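You operate a simulated robot arm through the tools that you are given. There is no shell and no other tool. Be economical: measure what you need, move in short steps, check, and stop when the job is done.

You are at the controls of a simulated two-armed robot. One attempt, no reset.

Task
Take the orange nozzle and put it on the third shelf from the bottom of the blue rack. Put the amber tall bottle on the third shelf from the bottom of the orange rack away on the low shelf of the reject rack. Put the yellow block on the third shelf from the bottom of the blue rack away on the top of the grey shelf at the end of the line. Put one of the flat bottles from the third shelf from the bottom of the blue rack on the top of the blue bench. Pick up the white bottle from the top of the blue bench with one hand, pass it to the other hand and put it on the low shelf of the blue bench. Open the lower drawer of the blue bench, take the green pad and leave it in the inside of the lower drawer of the blue bench and shut the drawer again. Put the blue block from the top of the blue bench on the tray of the tilt table. Take the green nozzle and put it in the red crate. Fetch the purple block and stand it on the top of the reject rack. Take the blue seals box and leave it on the second shelf from the bottom of the blue rack. Any order will do. Set down upright: orange nozzle, amber tall bottle, flat bottle, white bottle, green pad, purple block, blue seals box.
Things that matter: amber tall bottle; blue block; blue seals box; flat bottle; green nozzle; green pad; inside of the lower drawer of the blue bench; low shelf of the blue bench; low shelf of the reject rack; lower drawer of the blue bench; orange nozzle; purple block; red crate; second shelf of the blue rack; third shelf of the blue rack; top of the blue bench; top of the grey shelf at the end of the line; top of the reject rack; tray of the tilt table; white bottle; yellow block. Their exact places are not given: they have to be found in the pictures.

The check looks at the end state, three seconds after you hand in, the way a careful person would. Anything else that was tipped, shoved, dropped, spilled or broken makes it a failure. Lids that push on must go on centred and level and be pressed home; caps that screw on are set level and turned clockwise until they are tight.

Robot
Two 7-joint arms with two-finger parallel grippers on one trunk, on a base that drives. Base frame: it is fixed to the floor where the robot stands at the start and does not move with it; the origin is under the middle of the robot, x ahead of it, y to its left, z up. Units: m, rad, N and s.
The left shoulder is at the start at [0.05, 0.177, 1.179], the right one opposite. With the tool pointing down near the work surface each hand reaches from about 0.1 to 0.36 m from the robot's upright axis, wherever it stands, measured 20 degrees to its own side. Places, roughly: blue block [0.5, 1.75, 0.75]; blue seals box [-1.5, -1, 1.25]; flat bottle [0.75, 1, 1.25]; green nozzle (4x4x6 cm) [0.5, 2.5, 0.8]; green pad (7x5x6 cm) [0.4, 1.6, 0.8]; inside of the lower drawer of the blue bench [0.4, 1.7, 0.4]; low shelf of the blue bench [0.5, 2.4, 0.2]; low shelf of the reject rack [-1.4, 7.1, 0.3]; lower drawer of the blue bench [0.4, 1.7, 0.5]; orange nozzle (4x4x6 cm) [0.5, 0, 0.7]; purple block [0.25, 2.75, 0.75]; red crate (24x19x8 cm) [-3.1, -0.3, 0.3]; second shelf of the blue rack [0.6, 0.7, 0.7]; third shelf of the blue rack [0.6, 0.7, 1.2]; top of the blue bench [0.5, 2.1, 0.8]; top of the grey shelf at the end of the line [-3.4, 9.8, 0.7]; top of the reject rack [-1.5, 7.1, 0.8]; tray of the tilt table [0.4, 5.5, 1]; white bottle [0.25, 1.5, 0.75]. Payload 3.43 kg a hand.
Tool frame (each hand has its own): the origin (TCP) lies between the finger pads and is the grasp point; the fingertips stand 0.034 m ahead of it; z points along the fingers, y is the line along which they close. The gripper opens to 0.128 m. The fingers are 0.024 m wide and 0.012 m thick; the gripper's body (0.048 by 0.13 m) begins 0.096 m behind the TCP.
Orientation is that of the tool frame in the base frame, as a unit quaternion [w, x, y, z]. With the fingers straight down and closing along the base's y, the tool's x points along the base's -x, its y along +y and its z along -z.

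Tools
- The arms move only by the tool jog_arm. It takes "left_deltas", "right_deltas" or both (then of equal length, played together; a hand with none holds still); each is a list of rows, each a list of 7 numbers: the shift along the tool's x, y, z in units of 30 mm (1.0 is 30 mm), then the turn, a rotation vector about the tool's x, y, z in units of 8 degrees (1.0 is 8 degrees), then the closure, from 0 (fully open) to 1 (shut). In form: [[x, y, z, wx, wy, wz, grip], ...]. A call has 1 to 8 rows; each row shifts and turns the commanded pose from where the row before left it, along the tool's axes as they then stand. A call with a number of a shift or a turn outside -1 to 1 is refused whole. Rows are played at 5 a second. More than 0.05 m and 0.15 rad between two rows, or a gripper value outside its range, and nothing of the call is played. A pose out of reach is approached as far as the arm can. The call stops where the force on the tool passes 40 N (or 10 N more than at its start, if that is more) or the arm is blocked; 0.2 s more then pass. Each finger travels about 0.108 m/s and halts on what it meets, pressing with about 44 N; the grip force reading is that of the motor and also rises with nothing between the fingers. The clock runs only during rows and for 0.2 s after the last one: add rows that do not move to give the fingers time. The reply holds the time, the measured pose of the TCP, the force on the tool along the base axes, the opening and the grip force, in the units named above and with some noise, with the torque about the TCP (base axes, N m) and any sound that the robot's microphone picked up.
- Cameras (640 x 400 px; columns grow to the right, rows downward): "scene" is now at [0.1582, -0.0092, 1.3401]; the picture's right is [-0.11, -0.99, 0.00], its down [-0.58, 0.06, -0.81] and it looks along [0.81, -0.09, -0.58] (base axes); focal length 214 px, centre (320, 200). "left" rides on the left gripper at [0.076, 0.011, -0.16] in its tool frame; the picture's right is [-0.15, 0.99, 0.00], its down [-0.88, -0.13, -0.46] and it looks along [-0.45, -0.07, 0.89] (tool axes); focal length 234 px, centre (320, 200). "right" rides on the right gripper at [0.076, -0.011, -0.16] in its tool frame; the picture's right is [0.15, 0.99, 0.00], its down [-0.88, 0.13, -0.46] and it looks along [-0.45, 0.07, 0.89] (tool axes); focal length 234 px, centre (320, 200).
- camera(camera): a new picture of that camera. The clock stands still meanwhile.
- lift_body(by): slides the trunk up (or, below 0, down) by that many m; the arms and the scene camera ride with it, the base frame stays. It gives what a move gives, with no picture.
- steer(legs): drives the robot by 1 to 6 legs, each [ahead, turn to the left] in m and rad, along the robot's own axes; the way and the turn of a leg run together, so that a leg with both is an arc; at most 1.5 m and 3.142 rad a leg. The arms and the cameras ride along, it lands a little off, and it stops where it bumps. It gives what a move gives.
- aim_head(pan, tilt): turns the head with the scene camera to pan (to the left, within 1.396 rad either way) and tilt (down, from -0.506 to 1.204), counted from straight ahead of the robot. It gives what a move gives.
- point_at(camera, pixels): for up to 12 pixels [column, row] of the newest picture of that camera ("zoom" is the newest enlarged one), the place [x, y, z] in the base frame of the surface seen there, good to about 0.003 m. The clock stands still meanwhile.
- zoom(camera, box): a new picture of the part [left, top, right, bottom] of that camera's present view, enlarged. The clock stands still meanwhile.
- hand_in(): hands the job in; it is judged then, once.

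Work in short steps. Measure before you move; look again where a grasp or a placing could have gone wrong, and mend it. You have 371 turns and 342 pictures in all, those below and enlarged ones among them. Open the grippers and draw the arms clear of the work before you hand the job in, unless the task says otherwise; then end with one line.

The tools are called after ">>>" as a command line: name --argument value ..., lists and objects as JSON in quotes. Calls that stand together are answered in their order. jog_arm: Moves the arms, as the interface text tells. Its arguments: {"type":"object","properties":{"left_deltas":{"type":"array"},"right_deltas":{"type":"array"}},"required":[]} The other tools are called the same way: lift_body (by) slides the trunk up or down; steer (legs) drives the base; aim_head (pan, tilt) turns the head that bears the scene camera; camera (camera) takes a picture; point_at (camera, pixels) gives the place of the surface under pixels of a picture; zoom (camera, box) takes an enlarged picture of a part of a camera's view; hand_in () hands the job in.

At the start:

```text
time: 0.0
left_tcp_pos: [0.2899, 0.3312, 1.0006]
left_tool_rot: [0.0, 0.0, 1.0, 0.0]
left_contact_force: [-0.6, 0.6, -0.3]
left_moment: [-0.03, 0.04, 0.0]
left_opening: 0.1278
left_grasp_force: 0.0
right_tcp_pos: [0.3053, 0.0161, 1.1511]
right_tool_rot: [0.001, 0.0, 1.0, 0.0]
right_contact_force: [0.4, 0.1, -0.1]
right_moment: [0.01, -0.03, 0.01]
right_opening: 0.1281
right_grasp_force: 0.2
trunk travel left (down, up): [-0.35, 0.051]
robot x, y, heading: [-0.0006, 0.0021, 0.001]
head pan, tilt: [-0.105, 0.621]
```

scene: 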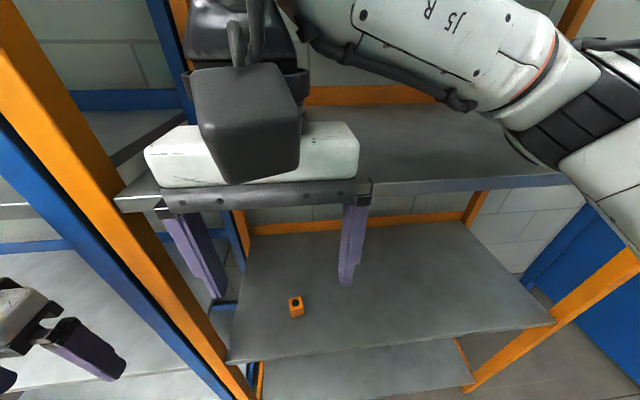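
right: 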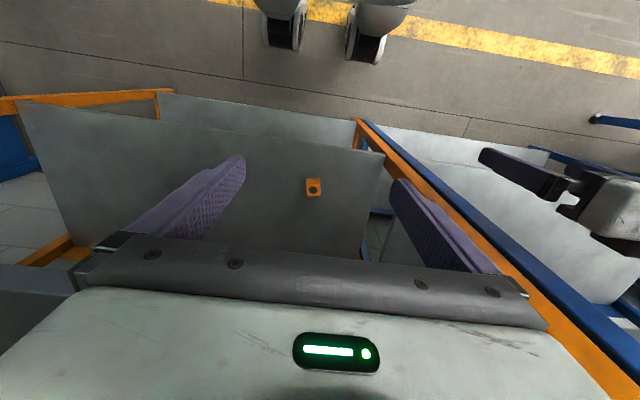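
left: 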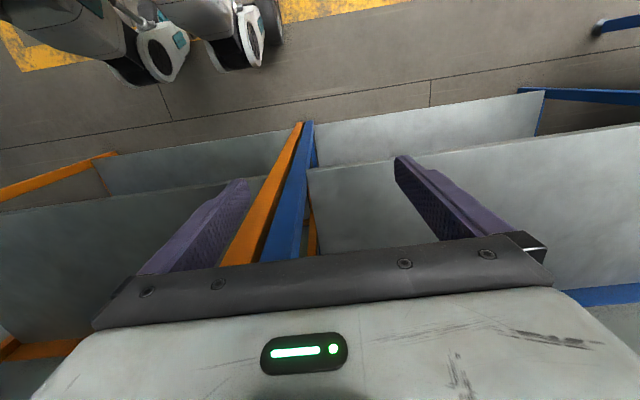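

The orange nozzle shows at scene (296,306) on the orange rack's second shelf. I measure it along with shelf edges.

>>> point_at --camera "scene" --pixels '[[296, 304], [296, 314], [240, 360], [550, 322], [250, 235], [465, 222], [130, 200], [560, 180], [450, 130], [150, 330], [230, 380], [60, 300]]'

>>> zoom --camera "scene" --box '[250, 270, 346, 330]'

```text
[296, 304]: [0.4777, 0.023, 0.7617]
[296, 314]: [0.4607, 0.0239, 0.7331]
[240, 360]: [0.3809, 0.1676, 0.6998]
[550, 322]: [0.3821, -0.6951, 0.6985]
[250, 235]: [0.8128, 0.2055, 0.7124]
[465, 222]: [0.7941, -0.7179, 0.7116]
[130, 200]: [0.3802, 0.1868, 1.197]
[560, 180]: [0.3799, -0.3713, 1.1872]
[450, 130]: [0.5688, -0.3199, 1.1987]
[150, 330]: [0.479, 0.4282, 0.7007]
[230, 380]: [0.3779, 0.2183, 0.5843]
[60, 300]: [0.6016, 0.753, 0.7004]
```

```text
6.67 times, centred on (298, 300) of scene
```

zoom: 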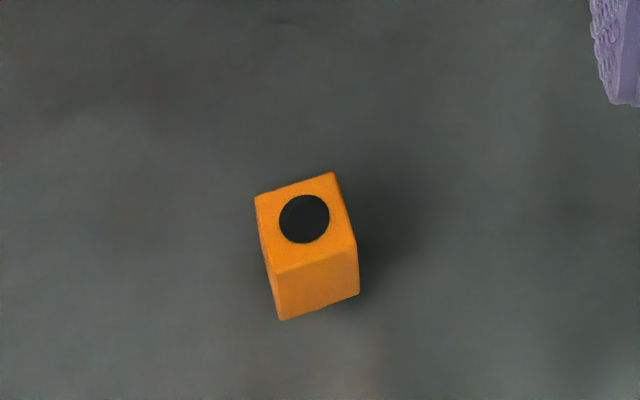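

The nozzle is at about (0.48, 0.023), shelf z 0.70. I look around with the head before moving.

>>> aim_head --pan 0.9 --tilt 0.2

>>> camera --camera "scene"

>>> aim_head --pan -0.6 --tilt 0.1

>>> camera --camera "scene"

```text
time: 1.3
left_tcp_pos: [0.2903, 0.3319, 1.0013]
left_tool_rot: [0.0, 0.0, 1.0, 0.0]
left_contact_force: [-0.8, 0.1, -0.3]
left_moment: [-0.03, -0.01, -0.02]
left_opening: 0.128
left_grasp_force: 0.0
right_tcp_pos: [0.3047, 0.0164, 1.1497]
right_tool_rot: [0.0, 0.0, 1.0, 0.0]
right_contact_force: [0.1, -0.3, -0.3]
right_moment: [0.02, 0.02, 0.02]
right_opening: 0.1281
right_grasp_force: 0.1
trunk travel left (down, up): [-0.35, 0.051]
robot x, y, heading: [0.0011, 0.0035, 0.001]
head pan, tilt: [0.901, 0.201]
```

```text
337 pictures are left
```

scene: 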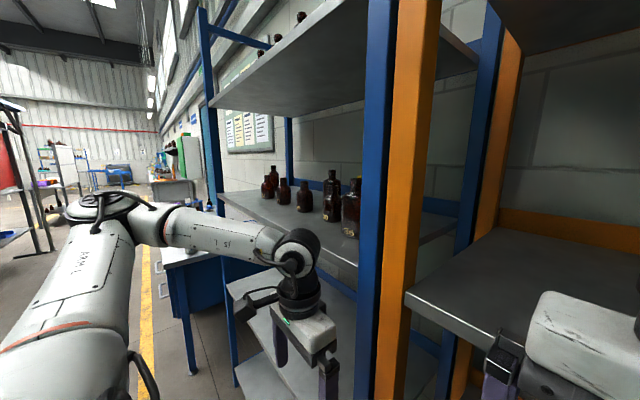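

```text
time: 2.9
left_tcp_pos: [0.2899, 0.3311, 1.0]
left_tool_rot: [0.0, 0.0, 1.0, 0.0]
left_contact_force: [-0.3, -0.5, -1.0]
left_moment: [0.02, 0.02, 0.03]
left_opening: 0.1279
left_grasp_force: 0.0
right_tcp_pos: [0.3057, 0.0159, 1.1507]
right_tool_rot: [0.0, 0.001, 1.0, 0.0]
right_contact_force: [0.0, -0.6, -0.6]
right_moment: [0.0, 0.0, 0.0]
right_opening: 0.1278
right_grasp_force: 0.1
trunk travel left (down, up): [-0.35, 0.051]
robot x, y, heading: [-0.0025, -0.0008, -0.001]
head pan, tilt: [-0.6, 0.099]
```

```text
336 pictures are left
```

scene: 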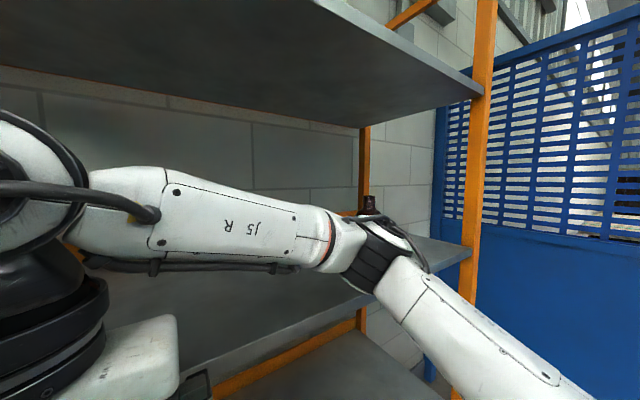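

An amber bottle peeks out at (370,205) on the orange rack's third shelf. I zoom on it and measure.

>>> zoom --camera "scene" --box '[340, 180, 404, 220]'

>>> point_at --camera "scene" --pixels '[[370, 198], [370, 208], [440, 256], [460, 70], [340, 100]]'

>>> aim_head --pan 0.55 --tilt 0.3

>>> camera --camera "scene"

```text
10.00 times, centred on (372, 200) of scene
```

zoom: 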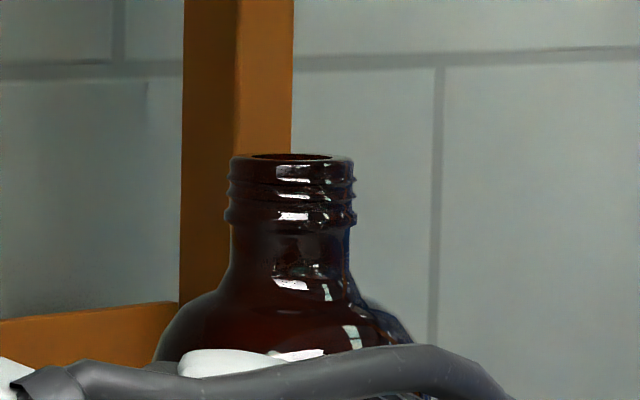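

```text
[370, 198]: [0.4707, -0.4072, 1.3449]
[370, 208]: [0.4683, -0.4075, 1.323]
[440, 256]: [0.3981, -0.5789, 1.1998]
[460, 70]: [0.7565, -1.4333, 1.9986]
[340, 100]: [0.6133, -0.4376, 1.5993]
```

```text
time: 4.2
left_tcp_pos: [0.2908, 0.3303, 0.9993]
left_tool_rot: [-0.001, 0.0, 1.0, 0.0]
left_contact_force: [0.3, -0.4, 0.6]
left_moment: [0.01, -0.01, 0.05]
left_opening: 0.1279
left_grasp_force: 0.1
right_tcp_pos: [0.304, 0.0148, 1.1497]
right_tool_rot: [0.0, 0.0, 1.0, 0.001]
right_contact_force: [-0.2, -0.7, 0.6]
right_moment: [0.0, 0.0, 0.01]
right_opening: 0.1279
right_grasp_force: 0.1
trunk travel left (down, up): [-0.35, 0.051]
robot x, y, heading: [-0.0006, 0.0002, -0.001]
head pan, tilt: [0.55, 0.3]
```

```text
334 pictures are left
```

scene: 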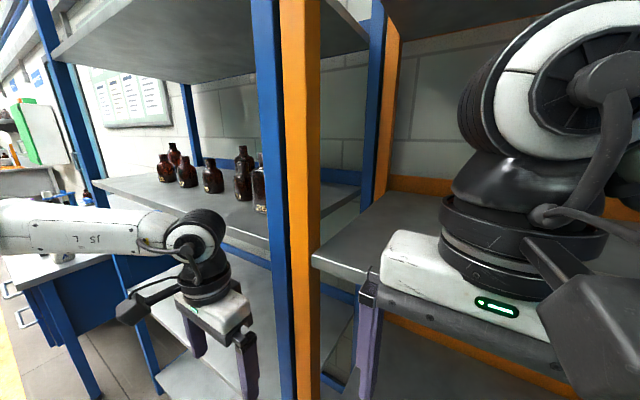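

The amber bottle is near (0.475, -0.408). Nozzle first: I lower the trunk so the right hand comes level with it, and look.

>>> lift_body --by -0.34

>>> jog_arm --right_deltas '[[0, 0, 0, 0, -1, 0, 0], [0, 0, 0, 0, -1, 0, 0], [0, 0, 0, 0, -1, 0, 0], [0, 0, 0, 0, -1, 0, 0], [0, 0, 0, 0, -1, 0, 0], [0, 0, 0, 0, -0.6, 0, 0.4]]'

>>> aim_head --pan 0.0 --tilt 0.6

>>> camera --camera "right"

>>> camera --camera "scene"

```text
time: 7.6
left_tcp_pos: [0.2907, 0.3315, 0.6595]
left_tool_rot: [0.0, 0.0, 1.0, -0.001]
left_contact_force: [-0.1, -0.4, 0.6]
left_moment: [-0.04, 0.02, 0.03]
left_opening: 0.1279
left_grasp_force: 0.1
right_tcp_pos: [0.304, 0.0159, 0.8104]
right_tool_rot: [0.0, 0.0, 1.0, 0.0]
right_contact_force: [0.7, -0.3, 0.2]
right_moment: [-0.02, 0.0, -0.01]
right_opening: 0.128
right_grasp_force: 0.1
trunk travel left (down, up): [-0.01, 0.391]
robot x, y, heading: [0.005, -0.0004, -0.004]
head pan, tilt: [0.55, 0.3]
```

```text
time: 8.5
left_tcp_pos: [0.2908, 0.3301, 0.6609]
left_tool_rot: [0.0, 0.0, 1.0, 0.0]
left_contact_force: [0.2, 0.5, -0.2]
left_moment: [0.01, -0.03, 0.01]
left_opening: 0.1279
left_grasp_force: 0.1
right_tcp_pos: [0.308, 0.0162, 0.8151]
right_tool_rot: [0.227, 0.005, 0.974, 0.005]
right_contact_force: [2.5, -2.0, 8.5]
right_moment: [0.22, 1.83, 0.46]
right_opening: 0.1279
right_grasp_force: 0.1
trunk travel left (down, up): [-0.01, 0.391]
robot x, y, heading: [-0.0005, 0.0006, -0.001]
head pan, tilt: [0.55, 0.3]
stopped in row 4 (right hand): the force on the tool passed its limit (the readings are from after the stop); the commanded pose is now the measured one
```

```text
time: 9.4
left_tcp_pos: [0.2896, 0.3306, 0.6596]
left_tool_rot: [0.0, 0.001, 1.0, 0.0]
left_contact_force: [0.1, -0.1, -0.8]
left_moment: [0.02, -0.01, -0.02]
left_opening: 0.1281
left_grasp_force: 0.1
right_tcp_pos: [0.3102, 0.0152, 0.8127]
right_tool_rot: [0.226, 0.008, 0.974, 0.002]
right_contact_force: [6.6, 1.7, 7.8]
right_moment: [-0.12, 2.11, -0.1]
right_opening: 0.128
right_grasp_force: 0.0
trunk travel left (down, up): [-0.01, 0.391]
robot x, y, heading: [-0.0, 0.0022, 0.0]
head pan, tilt: [0.0, 0.6]
```

```text
333 pictures are left
```

right: 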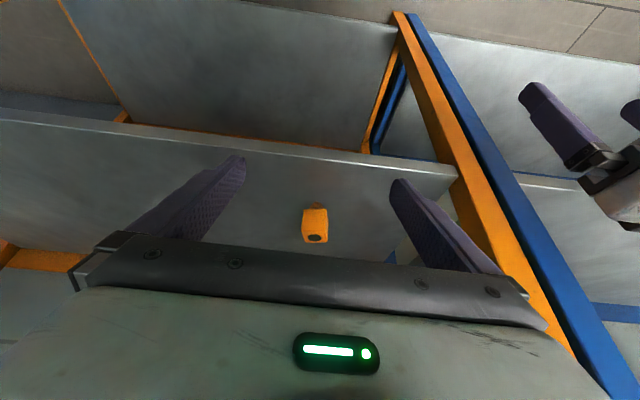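

```text
332 pictures are left
```

scene: 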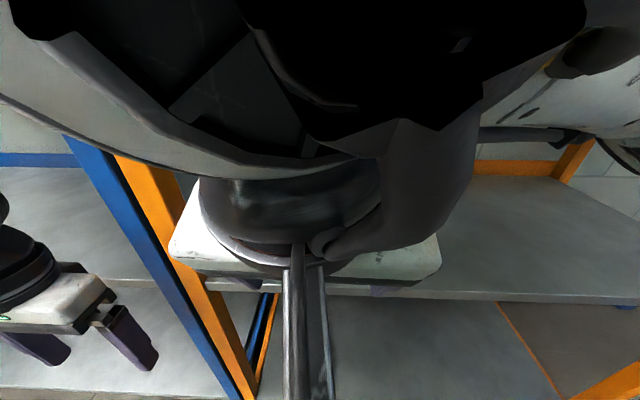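

The right wrist ran into something (probably the robot itself) while pitching. I pitch back, drive the base back 0.25 m for room, and then pitch while extending.

>>> jog_arm --right_deltas '[[0, 0, 0, 0, 1, 0, 0], [0, 0, 0, 0, 1, 0, 0], [0, 0, 0, 0, 0, 0, 0]]'

>>> steer --legs '[[-0.25, 0]]'

>>> jog_arm --right_deltas '[[-1, 0, 0, 0, 0, 0, 0], [-1, 0, 0, 0, 0, 0, 0], [-1, 0, 0, 0, -1, 0, 0], [-0.9, 0, 0.3, 0, -1, 0, 0], [-0.9, 0, 0.4, 0, -1, 0, 0], [-0.8, 0, 0.5, 0, -1, 0, 0], [-0.7, 0, 0.5, 0, -1, 0, 0]]'

>>> camera --camera "scene"

>>> camera --camera "right"

```text
time: 10.2
left_tcp_pos: [0.29, 0.3315, 0.6604]
left_tool_rot: [0.0, 0.0, 1.0, 0.0]
left_contact_force: [0.7, -0.2, 0.0]
left_moment: [0.03, 0.03, 0.03]
left_opening: 0.1281
left_grasp_force: 0.1
right_tcp_pos: [0.3071, 0.0158, 0.8149]
right_tool_rot: [0.089, 0.004, 0.996, 0.005]
right_contact_force: [0.9, 0.0, 0.0]
right_moment: [-0.03, -0.02, -0.03]
right_opening: 0.1279
right_grasp_force: 0.0
trunk travel left (down, up): [-0.01, 0.391]
robot x, y, heading: [0.0003, -0.0003, -0.001]
head pan, tilt: [0.0, 0.6]
```

```text
time: 12.0
left_tcp_pos: [0.0511, 0.3312, 0.6602]
left_tool_rot: [0.0, 0.0, 1.0, -0.001]
left_contact_force: [-0.3, 0.2, 0.3]
left_moment: [-0.01, 0.02, 0.01]
left_opening: 0.1279
left_grasp_force: 0.0
right_tcp_pos: [0.068, 0.0161, 0.815]
right_tool_rot: [0.09, 0.005, 0.996, 0.004]
right_contact_force: [-0.8, -0.4, 0.6]
right_moment: [-0.02, 0.02, 0.03]
right_opening: 0.1282
right_grasp_force: 0.1
trunk travel left (down, up): [-0.01, 0.391]
robot x, y, heading: [-0.2405, 0.0019, -0.005]
head pan, tilt: [0.0, 0.6]
```

```text
time: 13.6
left_tcp_pos: [0.049, 0.3312, 0.6595]
left_tool_rot: [0.0, 0.0, 1.0, -0.001]
left_contact_force: [-0.4, 0.4, -0.8]
left_moment: [-0.01, 0.0, -0.02]
left_opening: 0.1279
left_grasp_force: 0.1
right_tcp_pos: [0.2683, 0.0158, 0.8385]
right_tool_rot: [0.426, 0.005, 0.905, 0.003]
right_contact_force: [0.2, 0.0, -0.4]
right_moment: [0.02, 0.0, 0.01]
right_opening: 0.1282
right_grasp_force: 0.1
trunk travel left (down, up): [-0.01, 0.391]
robot x, y, heading: [-0.242, -0.0025, -0.004]
head pan, tilt: [0.0, 0.6]
```

```text
331 pictures are left
```

scene: 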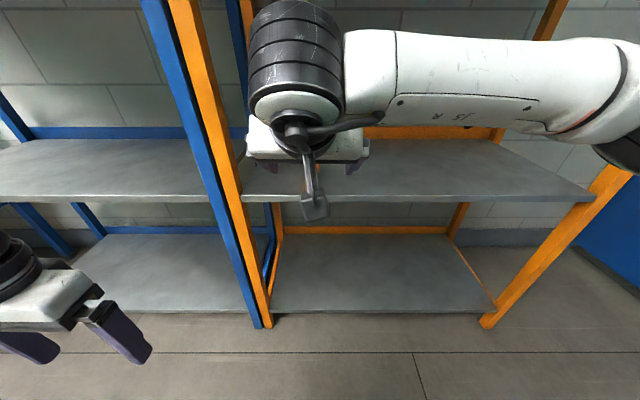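

```text
330 pictures are left
```

right: 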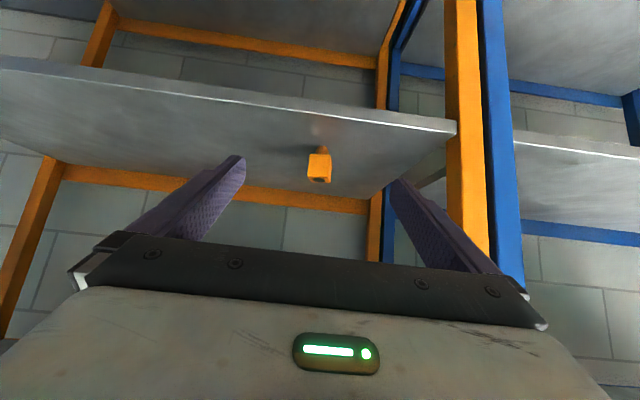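

The pitch works now. I zoom in on the nozzle (318,165) to get its exact position and yaw.

>>> zoom --camera "right" --box '[280, 140, 360, 190]'

>>> point_at --camera "zoom" --pixels '[[240, 260], [300, 260], [380, 260], [240, 300], [400, 300], [320, 320], [230, 150], [400, 120]]'

```text
8.00 times, centred on (320, 165) of right
```

zoom: 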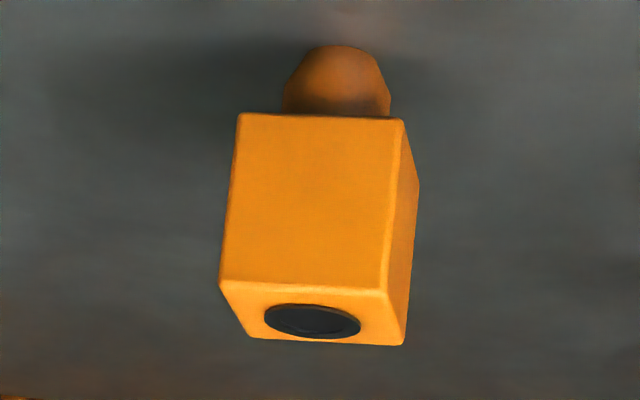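

```text
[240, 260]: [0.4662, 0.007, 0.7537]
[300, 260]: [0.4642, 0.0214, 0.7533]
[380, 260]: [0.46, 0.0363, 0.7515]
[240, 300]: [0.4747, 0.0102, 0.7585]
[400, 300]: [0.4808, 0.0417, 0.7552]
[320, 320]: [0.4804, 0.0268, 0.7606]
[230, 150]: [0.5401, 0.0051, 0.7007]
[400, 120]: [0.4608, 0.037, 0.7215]
```

Nozzle centre ≈ (0.482, 0.027), yawed about +12°. I yaw the hand to match and approach to within about 45 mm.

>>> jog_arm --right_deltas '[[-0.98, -0.57, 0, -0.58, 0, -0.48, 0], [-0.98, -0.57, 0, -0.58, 0, -0.48, 0], [0, 0, 1, 0, 0, 0, 0], [0, 0, 1, 0, 0, 0, 0], [0, 0, 1, 0, 0, 0, 0.2], [0, 0, 1, 0, 0, 0, 0.2], [0, 0, 1, 0, 0, 0, 0.2], [0, 0, 1, 0, 0, 0, 0.2]]'

>>> camera --camera "right"

```text
time: 15.4
left_tcp_pos: [0.0494, 0.3308, 0.6601]
left_tool_rot: [0.0, 0.0, 1.0, 0.0]
left_contact_force: [-0.1, 0.1, -0.1]
left_moment: [-0.01, 0.0, -0.01]
left_opening: 0.128
left_grasp_force: 0.1
right_tcp_pos: [0.4434, 0.0105, 0.7682]
right_tool_rot: [0.424, -0.089, 0.9, 0.047]
right_contact_force: [-1.0, 0.4, 0.5]
right_moment: [-0.01, 0.01, -0.04]
right_opening: 0.1024
right_grasp_force: 0.0
trunk travel left (down, up): [-0.01, 0.391]
robot x, y, heading: [-0.2403, 0.0013, -0.001]
head pan, tilt: [0.0, 0.6]
```

```text
328 pictures are left
```

right: 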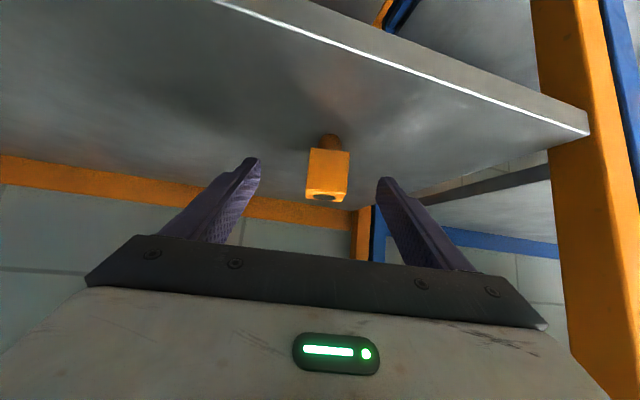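

Well centred. I advance the last 50 mm and close.

>>> jog_arm --right_deltas '[[-0.15, 0.25, 0.85, 0, 0, 0, 0.2], [0, 0, 0.8, 0, 0, 0, 0.2], [0, 0, 0, 0, 0, 0, 0.6], [0, 0, 0, 0, 0, 0, 0.9], [0, 0, 0, 0, 0, 0, 1], [0, 0, 0, 0, 0, 0, 1]]'

>>> camera --camera "right"

```text
time: 16.8
left_tcp_pos: [0.0506, 0.3307, 0.66]
left_tool_rot: [0.0, 0.0, 1.0, -0.001]
left_contact_force: [0.3, 0.0, 0.1]
left_moment: [-0.02, 0.02, -0.01]
left_opening: 0.1279
left_grasp_force: 0.0
right_tcp_pos: [0.4823, 0.0248, 0.7397]
right_tool_rot: [0.423, -0.089, 0.9, 0.048]
right_contact_force: [-0.5, -0.5, -0.2]
right_moment: [-0.02, 0.04, 0.01]
right_opening: 0.0351
right_grasp_force: 44.4
trunk travel left (down, up): [-0.01, 0.391]
robot x, y, heading: [-0.2386, 0.0036, -0.003]
head pan, tilt: [0.0, 0.6]
```

```text
327 pictures are left
```

right: 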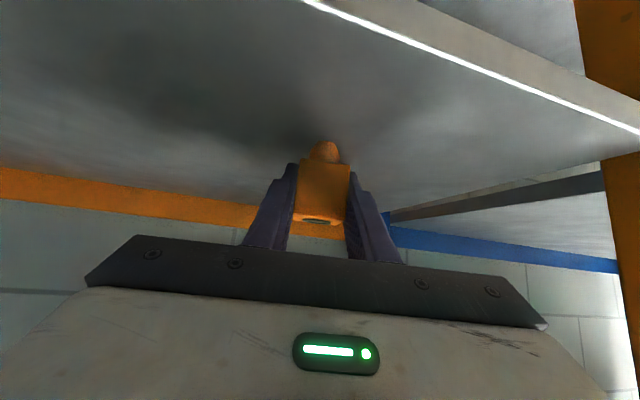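

Gripped (35 mm opening, 44 N). I lift with the trunk, back away, and look at the blue rack's third shelf from there.

>>> lift_body --by 0.06

>>> steer --legs '[[-0.5, 0]]'

>>> lift_body --by 0.33

>>> aim_head --pan 0.6 --tilt 0.15

>>> camera --camera "scene"

>>> camera --camera "right"

```text
time: 17.8
left_tcp_pos: [0.05, 0.3312, 0.7209]
left_tool_rot: [0.0, 0.0, 1.0, 0.0]
left_contact_force: [-0.1, -0.5, 0.3]
left_moment: [-0.01, -0.04, 0.02]
left_opening: 0.1281
left_grasp_force: 0.1
right_tcp_pos: [0.4833, 0.0255, 0.7989]
right_tool_rot: [0.423, -0.088, 0.9, 0.047]
right_contact_force: [-0.3, 0.1, -0.7]
right_moment: [0.0, 0.0, 0.0]
right_opening: 0.0348
right_grasp_force: 44.1
trunk travel left (down, up): [-0.07, 0.331]
robot x, y, heading: [-0.2397, -0.0011, -0.002]
head pan, tilt: [0.0, 0.6]
```

```text
time: 20.8
left_tcp_pos: [-0.4471, 0.3306, 0.7202]
left_tool_rot: [0.0, 0.003, 1.0, 0.0]
left_contact_force: [0.6, 0.4, -0.3]
left_moment: [0.01, -0.05, 0.0]
left_opening: 0.1281
left_grasp_force: 0.1
right_tcp_pos: [-0.0181, 0.0217, 0.7995]
right_tool_rot: [0.424, -0.086, 0.9, 0.046]
right_contact_force: [0.2, -0.1, -0.2]
right_moment: [-0.04, -0.01, 0.0]
right_opening: 0.0349
right_grasp_force: 44.5
trunk travel left (down, up): [-0.07, 0.331]
robot x, y, heading: [-0.7398, 0.0002, -0.004]
head pan, tilt: [0.0, 0.6]
```

```text
time: 24.0
left_tcp_pos: [-0.4463, 0.3317, 1.0502]
left_tool_rot: [0.001, 0.003, 1.0, 0.0]
left_contact_force: [-0.3, -0.4, -0.5]
left_moment: [0.01, 0.01, -0.04]
left_opening: 0.1281
left_grasp_force: 0.0
right_tcp_pos: [-0.0168, 0.0232, 1.1287]
right_tool_rot: [0.423, -0.086, 0.901, 0.046]
right_contact_force: [0.0, -0.4, -0.7]
right_moment: [0.04, -0.02, -0.06]
right_opening: 0.0353
right_grasp_force: 44.1
trunk travel left (down, up): [-0.4, 0.001]
robot x, y, heading: [-0.7399, 0.0036, -0.001]
head pan, tilt: [0.0, 0.6]
```

```text
time: 25.0
left_tcp_pos: [-0.4473, 0.3314, 1.0496]
left_tool_rot: [0.0, 0.002, 1.0, 0.0]
left_contact_force: [-0.2, -0.7, 0.3]
left_moment: [-0.01, 0.0, 0.0]
left_opening: 0.128
left_grasp_force: 0.2
right_tcp_pos: [-0.0175, 0.0233, 1.1299]
right_tool_rot: [0.424, -0.086, 0.9, 0.046]
right_contact_force: [-0.1, -0.1, -0.4]
right_moment: [-0.02, -0.04, 0.04]
right_opening: 0.0348
right_grasp_force: 44.0
trunk travel left (down, up): [-0.4, 0.001]
robot x, y, heading: [-0.7396, 0.0029, -0.003]
head pan, tilt: [0.6, 0.15]
```

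```text
326 pictures are left
```

scene: 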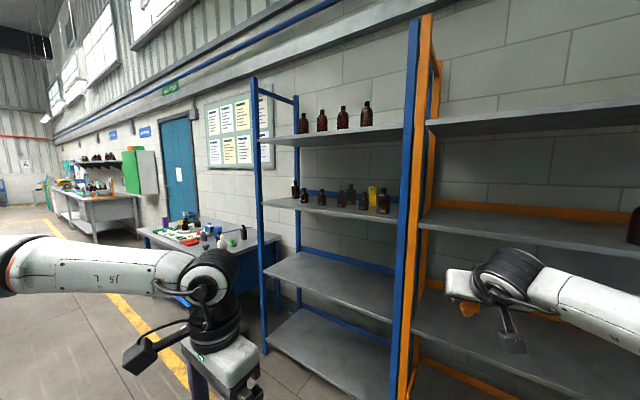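

```text
325 pictures are left
```

right: 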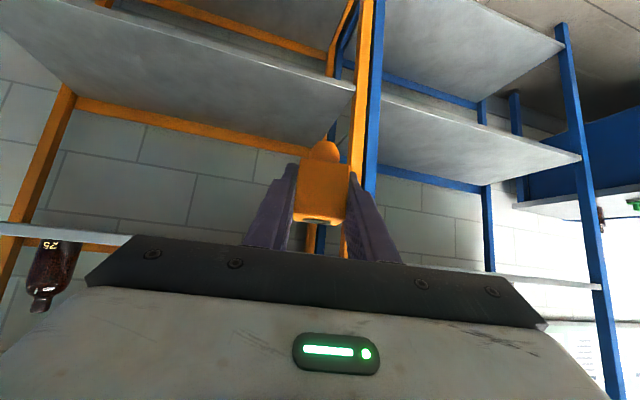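

Good overview. I zoom into the blue rack's third shelf, and the bench beyond.

>>> zoom --camera "scene" --box '[270, 160, 414, 250]'

>>> point_at --camera "zoom" --pixels '[[500, 190], [460, 200], [355, 200], [315, 205], [110, 170], [155, 190], [420, 210], [100, 205], [550, 275], [430, 250], [250, 200], [230, 230]]'

>>> zoom --camera "scene" --box '[130, 180, 290, 280]'

```text
4.44 times, centred on (342, 205) of scene
```

zoom: 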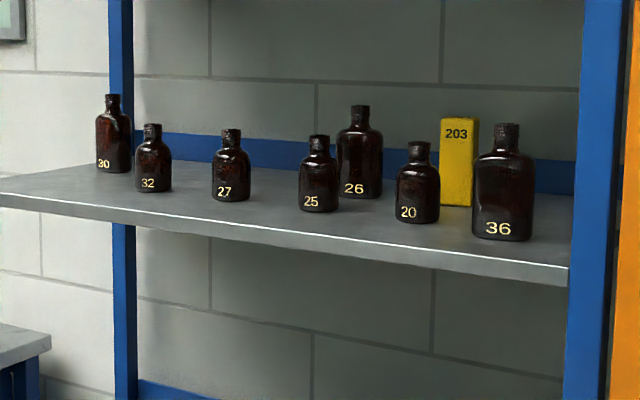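

```text
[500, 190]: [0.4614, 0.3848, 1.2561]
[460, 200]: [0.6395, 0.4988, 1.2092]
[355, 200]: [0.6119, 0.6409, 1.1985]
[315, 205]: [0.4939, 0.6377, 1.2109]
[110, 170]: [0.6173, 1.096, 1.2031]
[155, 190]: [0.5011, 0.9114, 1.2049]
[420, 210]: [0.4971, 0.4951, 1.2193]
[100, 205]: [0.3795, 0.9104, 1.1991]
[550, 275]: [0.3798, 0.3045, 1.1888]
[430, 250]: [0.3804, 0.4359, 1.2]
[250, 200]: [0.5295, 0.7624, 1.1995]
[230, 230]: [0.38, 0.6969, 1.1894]
```

```text
4.00 times, centred on (210, 230) of scene
```

zoom: 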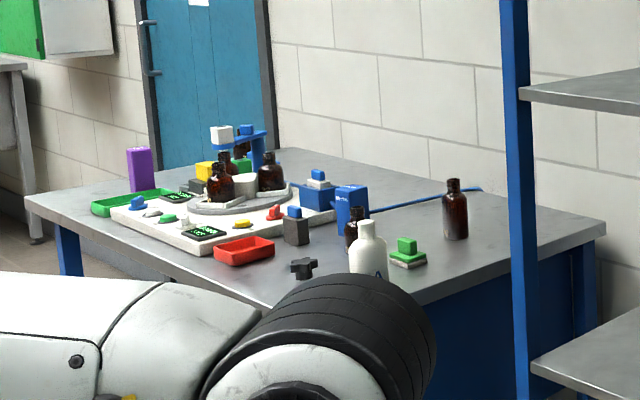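

The shelf holds bottles 36, 20, 26, 25, 27, 32, 30 and yellow block 203; a free front spot is at (0.43, 0.83) between 27 and 32. I raise the hand 0.16 m and drive in front of it.

>>> jog_arm --right_deltas '[[-0.82, 0, -0.68, 0, 0, 0, 1], [-0.82, 0, -0.68, 0, 0, 0, 1], [-0.82, 0, -0.68, 0, 0, 0, 1], [-0.82, 0, -0.68, 0, 0, 0, 1], [-0.82, 0, -0.68, 0, 0, 0, 1]]'

>>> steer --legs '[[0, 1.5708], [0.81, 0], [0, -1.5708]]'

>>> aim_head --pan 0.0 --tilt 0.2

>>> camera --camera "scene"

```text
time: 26.2
left_tcp_pos: [-0.4472, 0.3308, 1.0498]
left_tool_rot: [0.0, 0.002, 1.0, 0.0]
left_contact_force: [0.8, -0.4, 0.2]
left_moment: [-0.03, -0.02, 0.0]
left_opening: 0.128
left_grasp_force: 0.0
right_tcp_pos: [-0.0171, 0.0207, 1.2902]
right_tool_rot: [0.423, -0.087, 0.901, 0.046]
right_contact_force: [-0.8, 0.2, -0.1]
right_moment: [0.01, -0.01, -0.01]
right_opening: 0.0351
right_grasp_force: 44.1
trunk travel left (down, up): [-0.4, 0.001]
robot x, y, heading: [-0.7381, 0.0005, -0.008]
head pan, tilt: [0.6, 0.15]
```

```text
time: 38.2
left_tcp_pos: [-0.4463, 1.1482, 1.0502]
left_tool_rot: [0.0, -0.003, 1.0, -0.001]
left_contact_force: [-0.3, 0.2, 0.4]
left_moment: [0.01, -0.02, -0.03]
left_opening: 0.1281
left_grasp_force: 0.0
right_tcp_pos: [-0.0122, 0.8434, 1.2911]
right_tool_rot: [0.423, -0.09, 0.9, 0.048]
right_contact_force: [-0.3, -0.3, -1.0]
right_moment: [0.0, 0.05, -0.02]
right_opening: 0.0349
right_grasp_force: 44.0
trunk travel left (down, up): [-0.4, 0.001]
robot x, y, heading: [-0.7364, 0.8186, 0.006]
head pan, tilt: [0.6, 0.15]
```

```text
time: 39.2
left_tcp_pos: [-0.4452, 1.1487, 1.0508]
left_tool_rot: [-0.001, -0.002, 1.0, 0.0]
left_contact_force: [-0.1, 0.5, 0.0]
left_moment: [0.02, -0.02, 0.0]
left_opening: 0.1281
left_grasp_force: 0.0
right_tcp_pos: [-0.012, 0.8424, 1.2897]
right_tool_rot: [0.423, -0.091, 0.9, 0.048]
right_contact_force: [0.2, -0.5, -0.9]
right_moment: [0.0, 0.01, -0.03]
right_opening: 0.035
right_grasp_force: 43.9
trunk travel left (down, up): [-0.4, 0.001]
robot x, y, heading: [-0.7363, 0.8148, 0.006]
head pan, tilt: [0.0, 0.201]
```

```text
322 pictures are left
```

scene: 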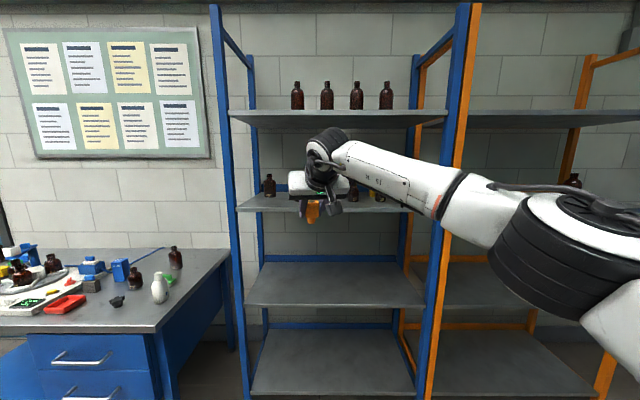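

Hand at y 0.842, z 1.29. Drive ahead 0.44 m so the nozzle hovers over the front of the shelf, then look.

>>> steer --legs '[[0.44, 0]]'

>>> camera --camera "right"

>>> camera --camera "scene"

```text
time: 41.8
left_tcp_pos: [-0.0135, 1.1491, 1.0494]
left_tool_rot: [0.0, -0.002, 1.0, 0.0]
left_contact_force: [0.4, -0.5, 0.2]
left_moment: [0.0, 0.0, -0.01]
left_opening: 0.1278
left_grasp_force: 0.0
right_tcp_pos: [0.4192, 0.8437, 1.2904]
right_tool_rot: [0.423, -0.09, 0.9, 0.048]
right_contact_force: [0.8, 0.2, 0.0]
right_moment: [-0.01, 0.01, 0.0]
right_opening: 0.0351
right_grasp_force: 43.8
trunk travel left (down, up): [-0.4, 0.001]
robot x, y, heading: [-0.3015, 0.8197, 0.01]
head pan, tilt: [0.0, 0.201]
```

```text
321 pictures are left
```

right: 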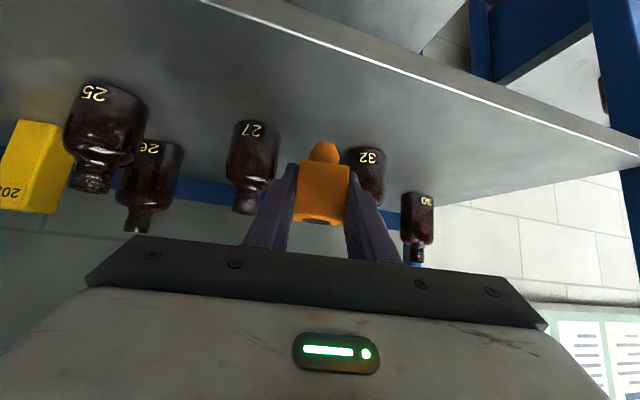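

```text
320 pictures are left
```

scene: 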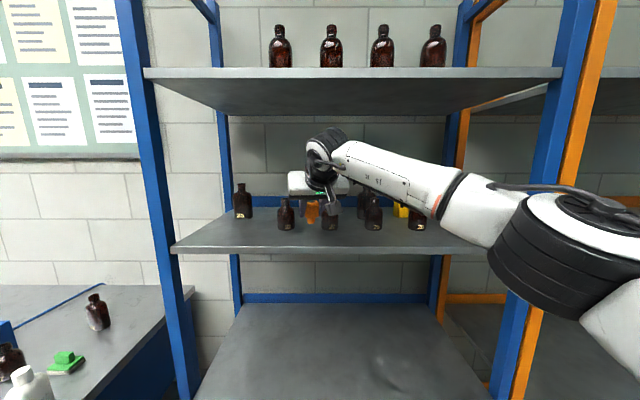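

Clear of bottles 27 and 32. I lower 48 mm onto the shelf, slightly forward.

>>> jog_arm --right_deltas '[[0.49, 0, 0.66, 0, 0, 0, 1], [0.49, -0.05, 0.66, 0, 0, 0, 1], [0, 0, 0, 0, 0, 0, 1]]'

>>> zoom --camera "scene" --box '[260, 180, 356, 240]'

```text
time: 42.6
left_tcp_pos: [-0.0134, 1.1483, 1.0498]
left_tool_rot: [0.0, -0.002, 1.0, 0.0]
left_contact_force: [-0.3, -0.3, 0.6]
left_moment: [0.02, 0.01, -0.01]
left_opening: 0.1281
left_grasp_force: 0.0
right_tcp_pos: [0.4321, 0.8453, 1.2424]
right_tool_rot: [0.424, -0.09, 0.9, 0.048]
right_contact_force: [-0.4, -0.7, -0.3]
right_moment: [-0.02, -0.01, 0.0]
right_opening: 0.0352
right_grasp_force: 44.8
trunk travel left (down, up): [-0.4, 0.001]
robot x, y, heading: [-0.3012, 0.8162, 0.003]
head pan, tilt: [0.0, 0.201]
```

```text
6.67 times, centred on (308, 210) of scene
```

zoom: 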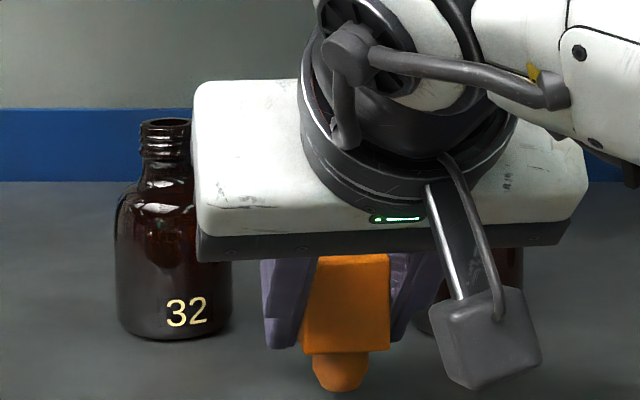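

About 2 mm of gap is left. I lower that, open partly, and retreat up and back along the tool axis.

>>> jog_arm --right_deltas '[[0.05, 0, 0.04, 0, 0, 0, 1], [0, 0, 0, 0, 0, 0, 0.8], [0, 0, 0, 0, 0, 0, 0.5], [0, 0, 0, 0, 0, 0, 0.5], [0, 0, -1, 0, 0, 0, 0.5], [0, 0, -1, 0, 0, 0, 0.5], [0, 0, -1, 0, 0, 0, 0.5], [0, 0, -1, 0, 0, 0, 0.5]]'

>>> camera --camera "right"

```text
time: 44.4
left_tcp_pos: [-0.0136, 1.15, 1.0511]
left_tool_rot: [0.0, -0.002, 1.0, 0.0]
left_contact_force: [0.4, 0.6, 0.1]
left_moment: [-0.03, -0.02, 0.02]
left_opening: 0.1281
left_grasp_force: 0.1
right_tcp_pos: [0.3413, 0.8264, 1.3168]
right_tool_rot: [0.423, -0.09, 0.9, 0.048]
right_contact_force: [-0.7, 0.9, -1.3]
right_moment: [0.0, 0.02, 0.01]
right_opening: 0.0644
right_grasp_force: 0.1
trunk travel left (down, up): [-0.4, 0.001]
robot x, y, heading: [-0.3018, 0.8147, 0.01]
head pan, tilt: [0.0, 0.201]
```

```text
318 pictures are left
```

right: 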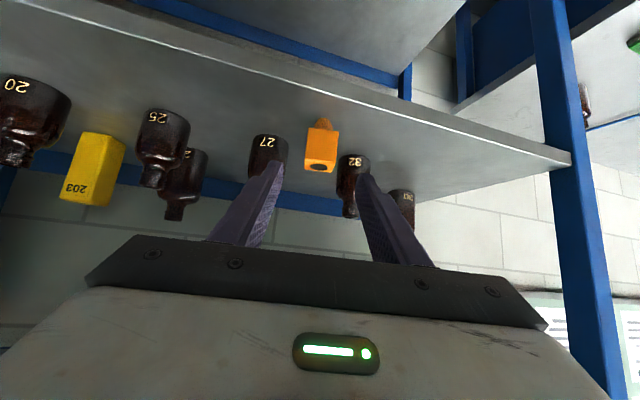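

The nozzle stands. Now I study which bottles are flat with a zoom and measure #30 (scene ~ (243,200)).

>>> zoom --camera "scene" --box '[216, 170, 312, 230]'

>>> point_at --camera "zoom" --pixels '[[180, 180], [180, 260], [180, 310], [135, 250], [225, 250], [177, 100], [460, 330], [405, 250], [500, 250]]'

>>> zoom --camera "right" --box '[0, 60, 240, 210]'

```text
6.67 times, centred on (264, 200) of scene
```

zoom: 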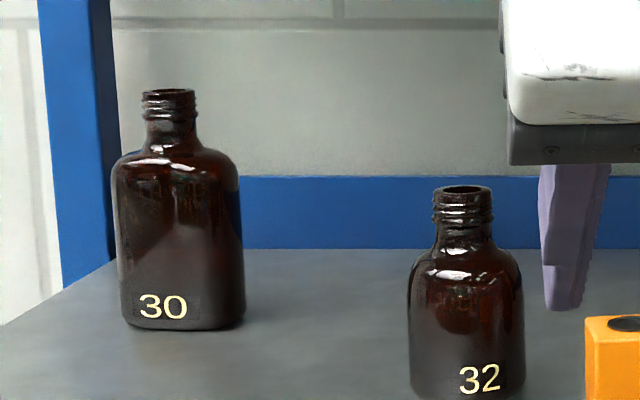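

```text
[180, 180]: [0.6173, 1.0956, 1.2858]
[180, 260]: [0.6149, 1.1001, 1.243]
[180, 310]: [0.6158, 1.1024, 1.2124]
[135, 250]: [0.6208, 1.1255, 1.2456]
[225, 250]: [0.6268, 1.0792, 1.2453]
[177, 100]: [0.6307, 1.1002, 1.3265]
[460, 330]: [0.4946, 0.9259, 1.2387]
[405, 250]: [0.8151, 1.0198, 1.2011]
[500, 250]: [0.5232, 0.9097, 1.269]
```

```text
2.67 times, centred on (120, 135) of right
```

zoom: 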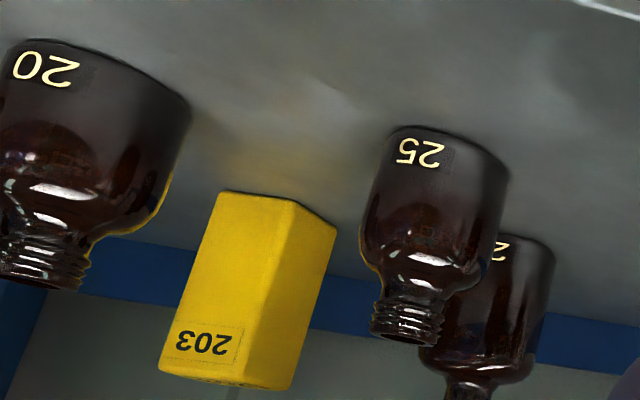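

Bottles 30, 26 and 36 are the flat ones; I take 30 at about (0.635, 1.10) with the left hand. I back off, draw the right hand in 0.15 m and pitch/extend the left.

>>> steer --legs '[[-0.4, 0]]'

>>> jog_arm --left_deltas '[[-1, 0, 0, 0, 0, 0, 0], [-1, 0, 0, 0, 0, 0, 0], [-1, 0, 0, 0, -1, 0, 0], [-0.9, 0, 0.3, 0, -1, 0, 0], [-0.9, 0, 0.4, 0, -1, 0, 0], [-0.8, 0, 0.5, 0, -1, 0, 0], [-0.7, 0, 0.5, 0, -1, 0, 0], [0, 0, 0.3, 0, -1, 0, 0]]' --right_deltas '[[0.637, 0, -0.77, 0, 0, 0, 0.5], [0.637, 0, -0.77, 0, 0, 0, 0.5], [0.637, 0, -0.77, 0, 0, 0, 0.5], [0.637, 0, -0.77, 0, 0, 0, 0.5], [0.637, 0, -0.77, 0, 0, 0, 0.5], [0, 0, 0, 0, 0, 0, 0.5], [0, 0, 0, 0, 0, 0, 0.5], [0, 0, 0, 0, 0, 0, 0.5]]'

>>> jog_arm --left_deltas '[[-0.94, 0, -0.35, 0, -1, 0, 0], [-0.95, 0, -0.3, 0, 0, 0, 0], [-0.95, 0, -0.3, 0, 0, 0, 0], [-0.95, 0, -0.3, 0, 0, 0, 0], [-0.95, 0, -0.3, 0, 0, 0, 0], [-0.95, 0, -0.3, 0, 0, 0, 0], [-0.95, 0, -0.3, 0, 0, 0, 0], [-0.95, 0, -0.3, 0, 0, 0, 0]]'

>>> camera --camera "scene"

>>> camera --camera "left"

```text
time: 46.9
left_tcp_pos: [-0.4189, 1.1498, 1.0495]
left_tool_rot: [0.0, -0.008, 1.0, 0.0]
left_contact_force: [-0.2, 0.1, -0.1]
left_moment: [0.02, -0.02, 0.01]
left_opening: 0.1279
left_grasp_force: 0.0
right_tcp_pos: [-0.0582, 0.8291, 1.3153]
right_tool_rot: [0.422, -0.097, 0.9, 0.051]
right_contact_force: [-0.6, 0.7, 0.0]
right_moment: [0.01, -0.02, 0.01]
right_opening: 0.064
right_grasp_force: 0.1
trunk travel left (down, up): [-0.4, 0.001]
robot x, y, heading: [-0.7032, 0.8123, 0.019]
head pan, tilt: [0.0, 0.201]
```

```text
time: 48.7
left_tcp_pos: [-0.2109, 1.153, 1.0277]
left_tool_rot: [0.407, -0.007, 0.913, 0.002]
left_contact_force: [0.4, -0.1, -0.5]
left_moment: [-0.01, 0.02, 0.01]
left_opening: 0.1282
left_grasp_force: 0.1
right_tcp_pos: [-0.2038, 0.8001, 1.3157]
right_tool_rot: [0.423, -0.097, 0.9, 0.051]
right_contact_force: [0.7, 1.3, -0.1]
right_moment: [-0.03, -0.03, 0.02]
right_opening: 0.064
right_grasp_force: 0.1
trunk travel left (down, up): [-0.4, 0.001]
robot x, y, heading: [-0.7034, 0.8163, 0.017]
head pan, tilt: [0.0, 0.201]
```

```text
time: 50.5
left_tcp_pos: [-0.1393, 1.1534, 1.2565]
left_tool_rot: [0.469, -0.007, 0.883, 0.003]
left_contact_force: [-0.8, -0.9, -0.4]
left_moment: [-0.01, -0.03, 0.01]
left_opening: 0.1277
left_grasp_force: 0.0
right_tcp_pos: [-0.2034, 0.7994, 1.3149]
right_tool_rot: [0.423, -0.096, 0.9, 0.051]
right_contact_force: [-0.2, 0.0, 0.0]
right_moment: [0.0, 0.01, -0.01]
right_opening: 0.064
right_grasp_force: 0.1
trunk travel left (down, up): [-0.4, 0.001]
robot x, y, heading: [-0.7008, 0.812, 0.02]
head pan, tilt: [0.0, 0.201]
```

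```text
315 pictures are left
```

scene: 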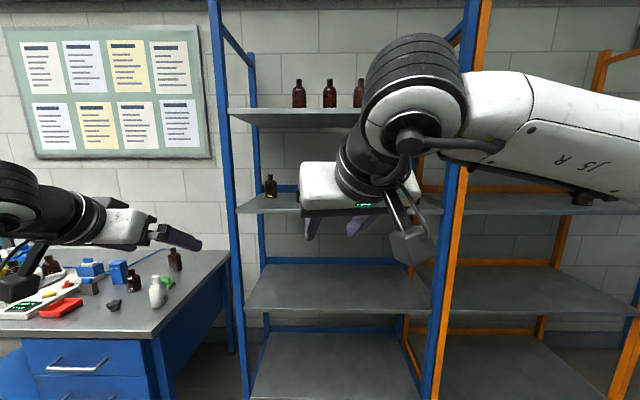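

```text
314 pictures are left
```

left: 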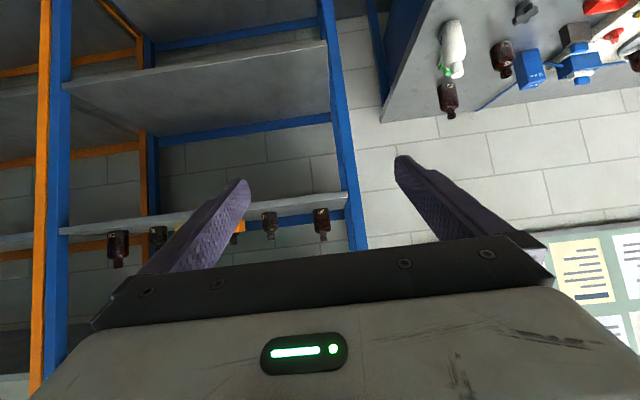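

I measure the left post and bottle 30 from the scene view.

>>> point_at --camera "scene" --pixels '[[237, 200], [232, 200], [243, 200], [270, 185], [240, 300], [257, 180], [262, 300]]'

>>> zoom --camera "scene" --box '[222, 160, 302, 210]'

```text
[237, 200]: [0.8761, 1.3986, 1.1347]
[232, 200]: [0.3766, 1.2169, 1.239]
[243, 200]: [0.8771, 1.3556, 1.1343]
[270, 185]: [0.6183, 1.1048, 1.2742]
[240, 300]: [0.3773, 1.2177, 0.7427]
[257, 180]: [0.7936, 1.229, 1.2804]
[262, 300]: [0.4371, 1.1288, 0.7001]
```

```text
8.00 times, centred on (262, 185) of scene
```

zoom: 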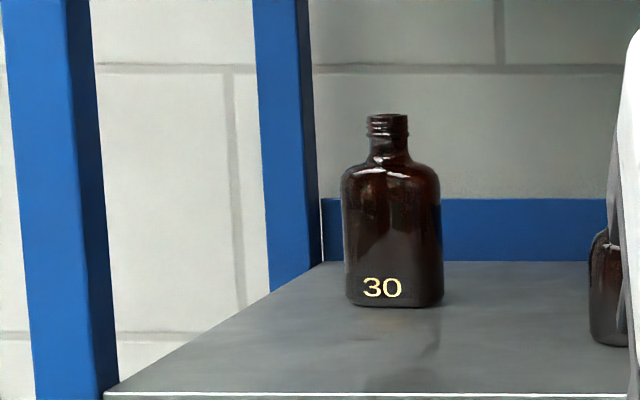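

The post's inner face is at about y 1.19, so there's room. I yaw the left hand 8°, shift right, extend 0.15 m, then drive ahead 0.5 m.

>>> jog_arm --left_deltas '[[-0.559, -0.56, 0.829, -0.83, 0, -0.56, 0], [-0.559, -0.56, 0.829, 0, 0, 0, 0], [-0.559, -0.56, 0.829, 0, 0, 0, 0], [-0.559, -0.56, 0.829, 0, 0, 0, 0], [-0.559, -0.56, 0.829, 0, 0, 0, 0]]'

>>> steer --legs '[[0.49, 0]]'

>>> camera --camera "left"

>>> camera --camera "scene"

```text
time: 51.7
left_tcp_pos: [0.0209, 1.0912, 1.2553]
left_tool_rot: [0.467, -0.07, 0.881, 0.037]
left_contact_force: [-0.5, -0.2, 0.4]
left_moment: [-0.02, 0.03, 0.02]
left_opening: 0.1281
left_grasp_force: 0.0
right_tcp_pos: [-0.2031, 0.7995, 1.3141]
right_tool_rot: [0.422, -0.097, 0.9, 0.051]
right_contact_force: [0.0, 0.1, -1.0]
right_moment: [-0.02, 0.0, 0.0]
right_opening: 0.0636
right_grasp_force: 0.0
trunk travel left (down, up): [-0.4, 0.001]
robot x, y, heading: [-0.6981, 0.8178, 0.013]
head pan, tilt: [0.0, 0.201]
```

```text
time: 54.6
left_tcp_pos: [0.5106, 1.1069, 1.2552]
left_tool_rot: [0.469, -0.073, 0.879, 0.038]
left_contact_force: [-0.1, 0.1, 0.4]
left_moment: [0.04, 0.0, -0.03]
left_opening: 0.128
left_grasp_force: 0.0
right_tcp_pos: [0.2903, 0.8155, 1.3148]
right_tool_rot: [0.423, -0.1, 0.899, 0.053]
right_contact_force: [-1.0, -0.1, -0.8]
right_moment: [0.0, 0.02, -0.01]
right_opening: 0.064
right_grasp_force: 0.1
trunk travel left (down, up): [-0.4, 0.001]
robot x, y, heading: [-0.2065, 0.8296, 0.023]
head pan, tilt: [0.0, 0.201]
```

```text
312 pictures are left
```

left: 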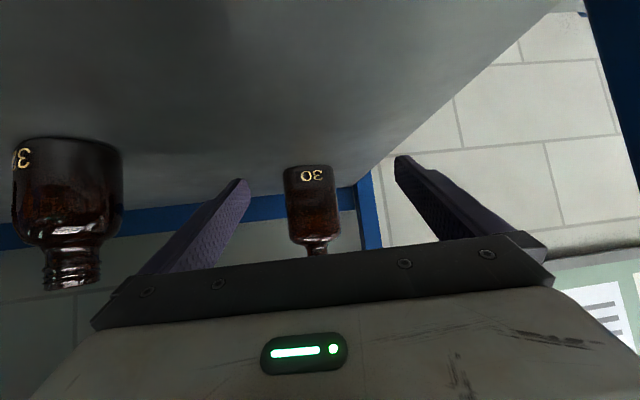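

```text
311 pictures are left
```

scene: 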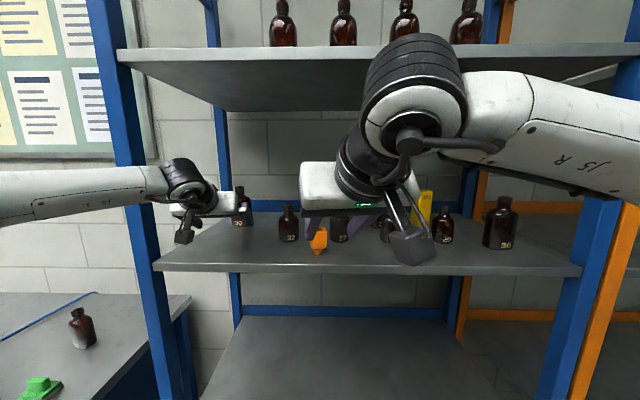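

The bottle sits well between the fingers. I check the left forearm's clearance to the front post, and the bottle position.

>>> point_at --camera "scene" --pixels '[[20, 190], [90, 180], [130, 165], [180, 175], [127, 120], [145, 130]]'

>>> point_at --camera "left" --pixels '[[290, 205], [312, 205], [335, 205], [312, 185], [315, 235]]'

```text
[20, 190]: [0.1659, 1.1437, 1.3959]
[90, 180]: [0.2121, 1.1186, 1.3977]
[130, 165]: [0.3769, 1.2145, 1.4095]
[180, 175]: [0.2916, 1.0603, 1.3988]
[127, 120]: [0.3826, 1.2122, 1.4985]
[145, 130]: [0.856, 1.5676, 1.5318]
```

```text
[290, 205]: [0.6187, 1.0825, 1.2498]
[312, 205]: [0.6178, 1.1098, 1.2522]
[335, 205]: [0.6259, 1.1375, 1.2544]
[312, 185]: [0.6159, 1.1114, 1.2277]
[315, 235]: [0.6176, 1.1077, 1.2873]
```

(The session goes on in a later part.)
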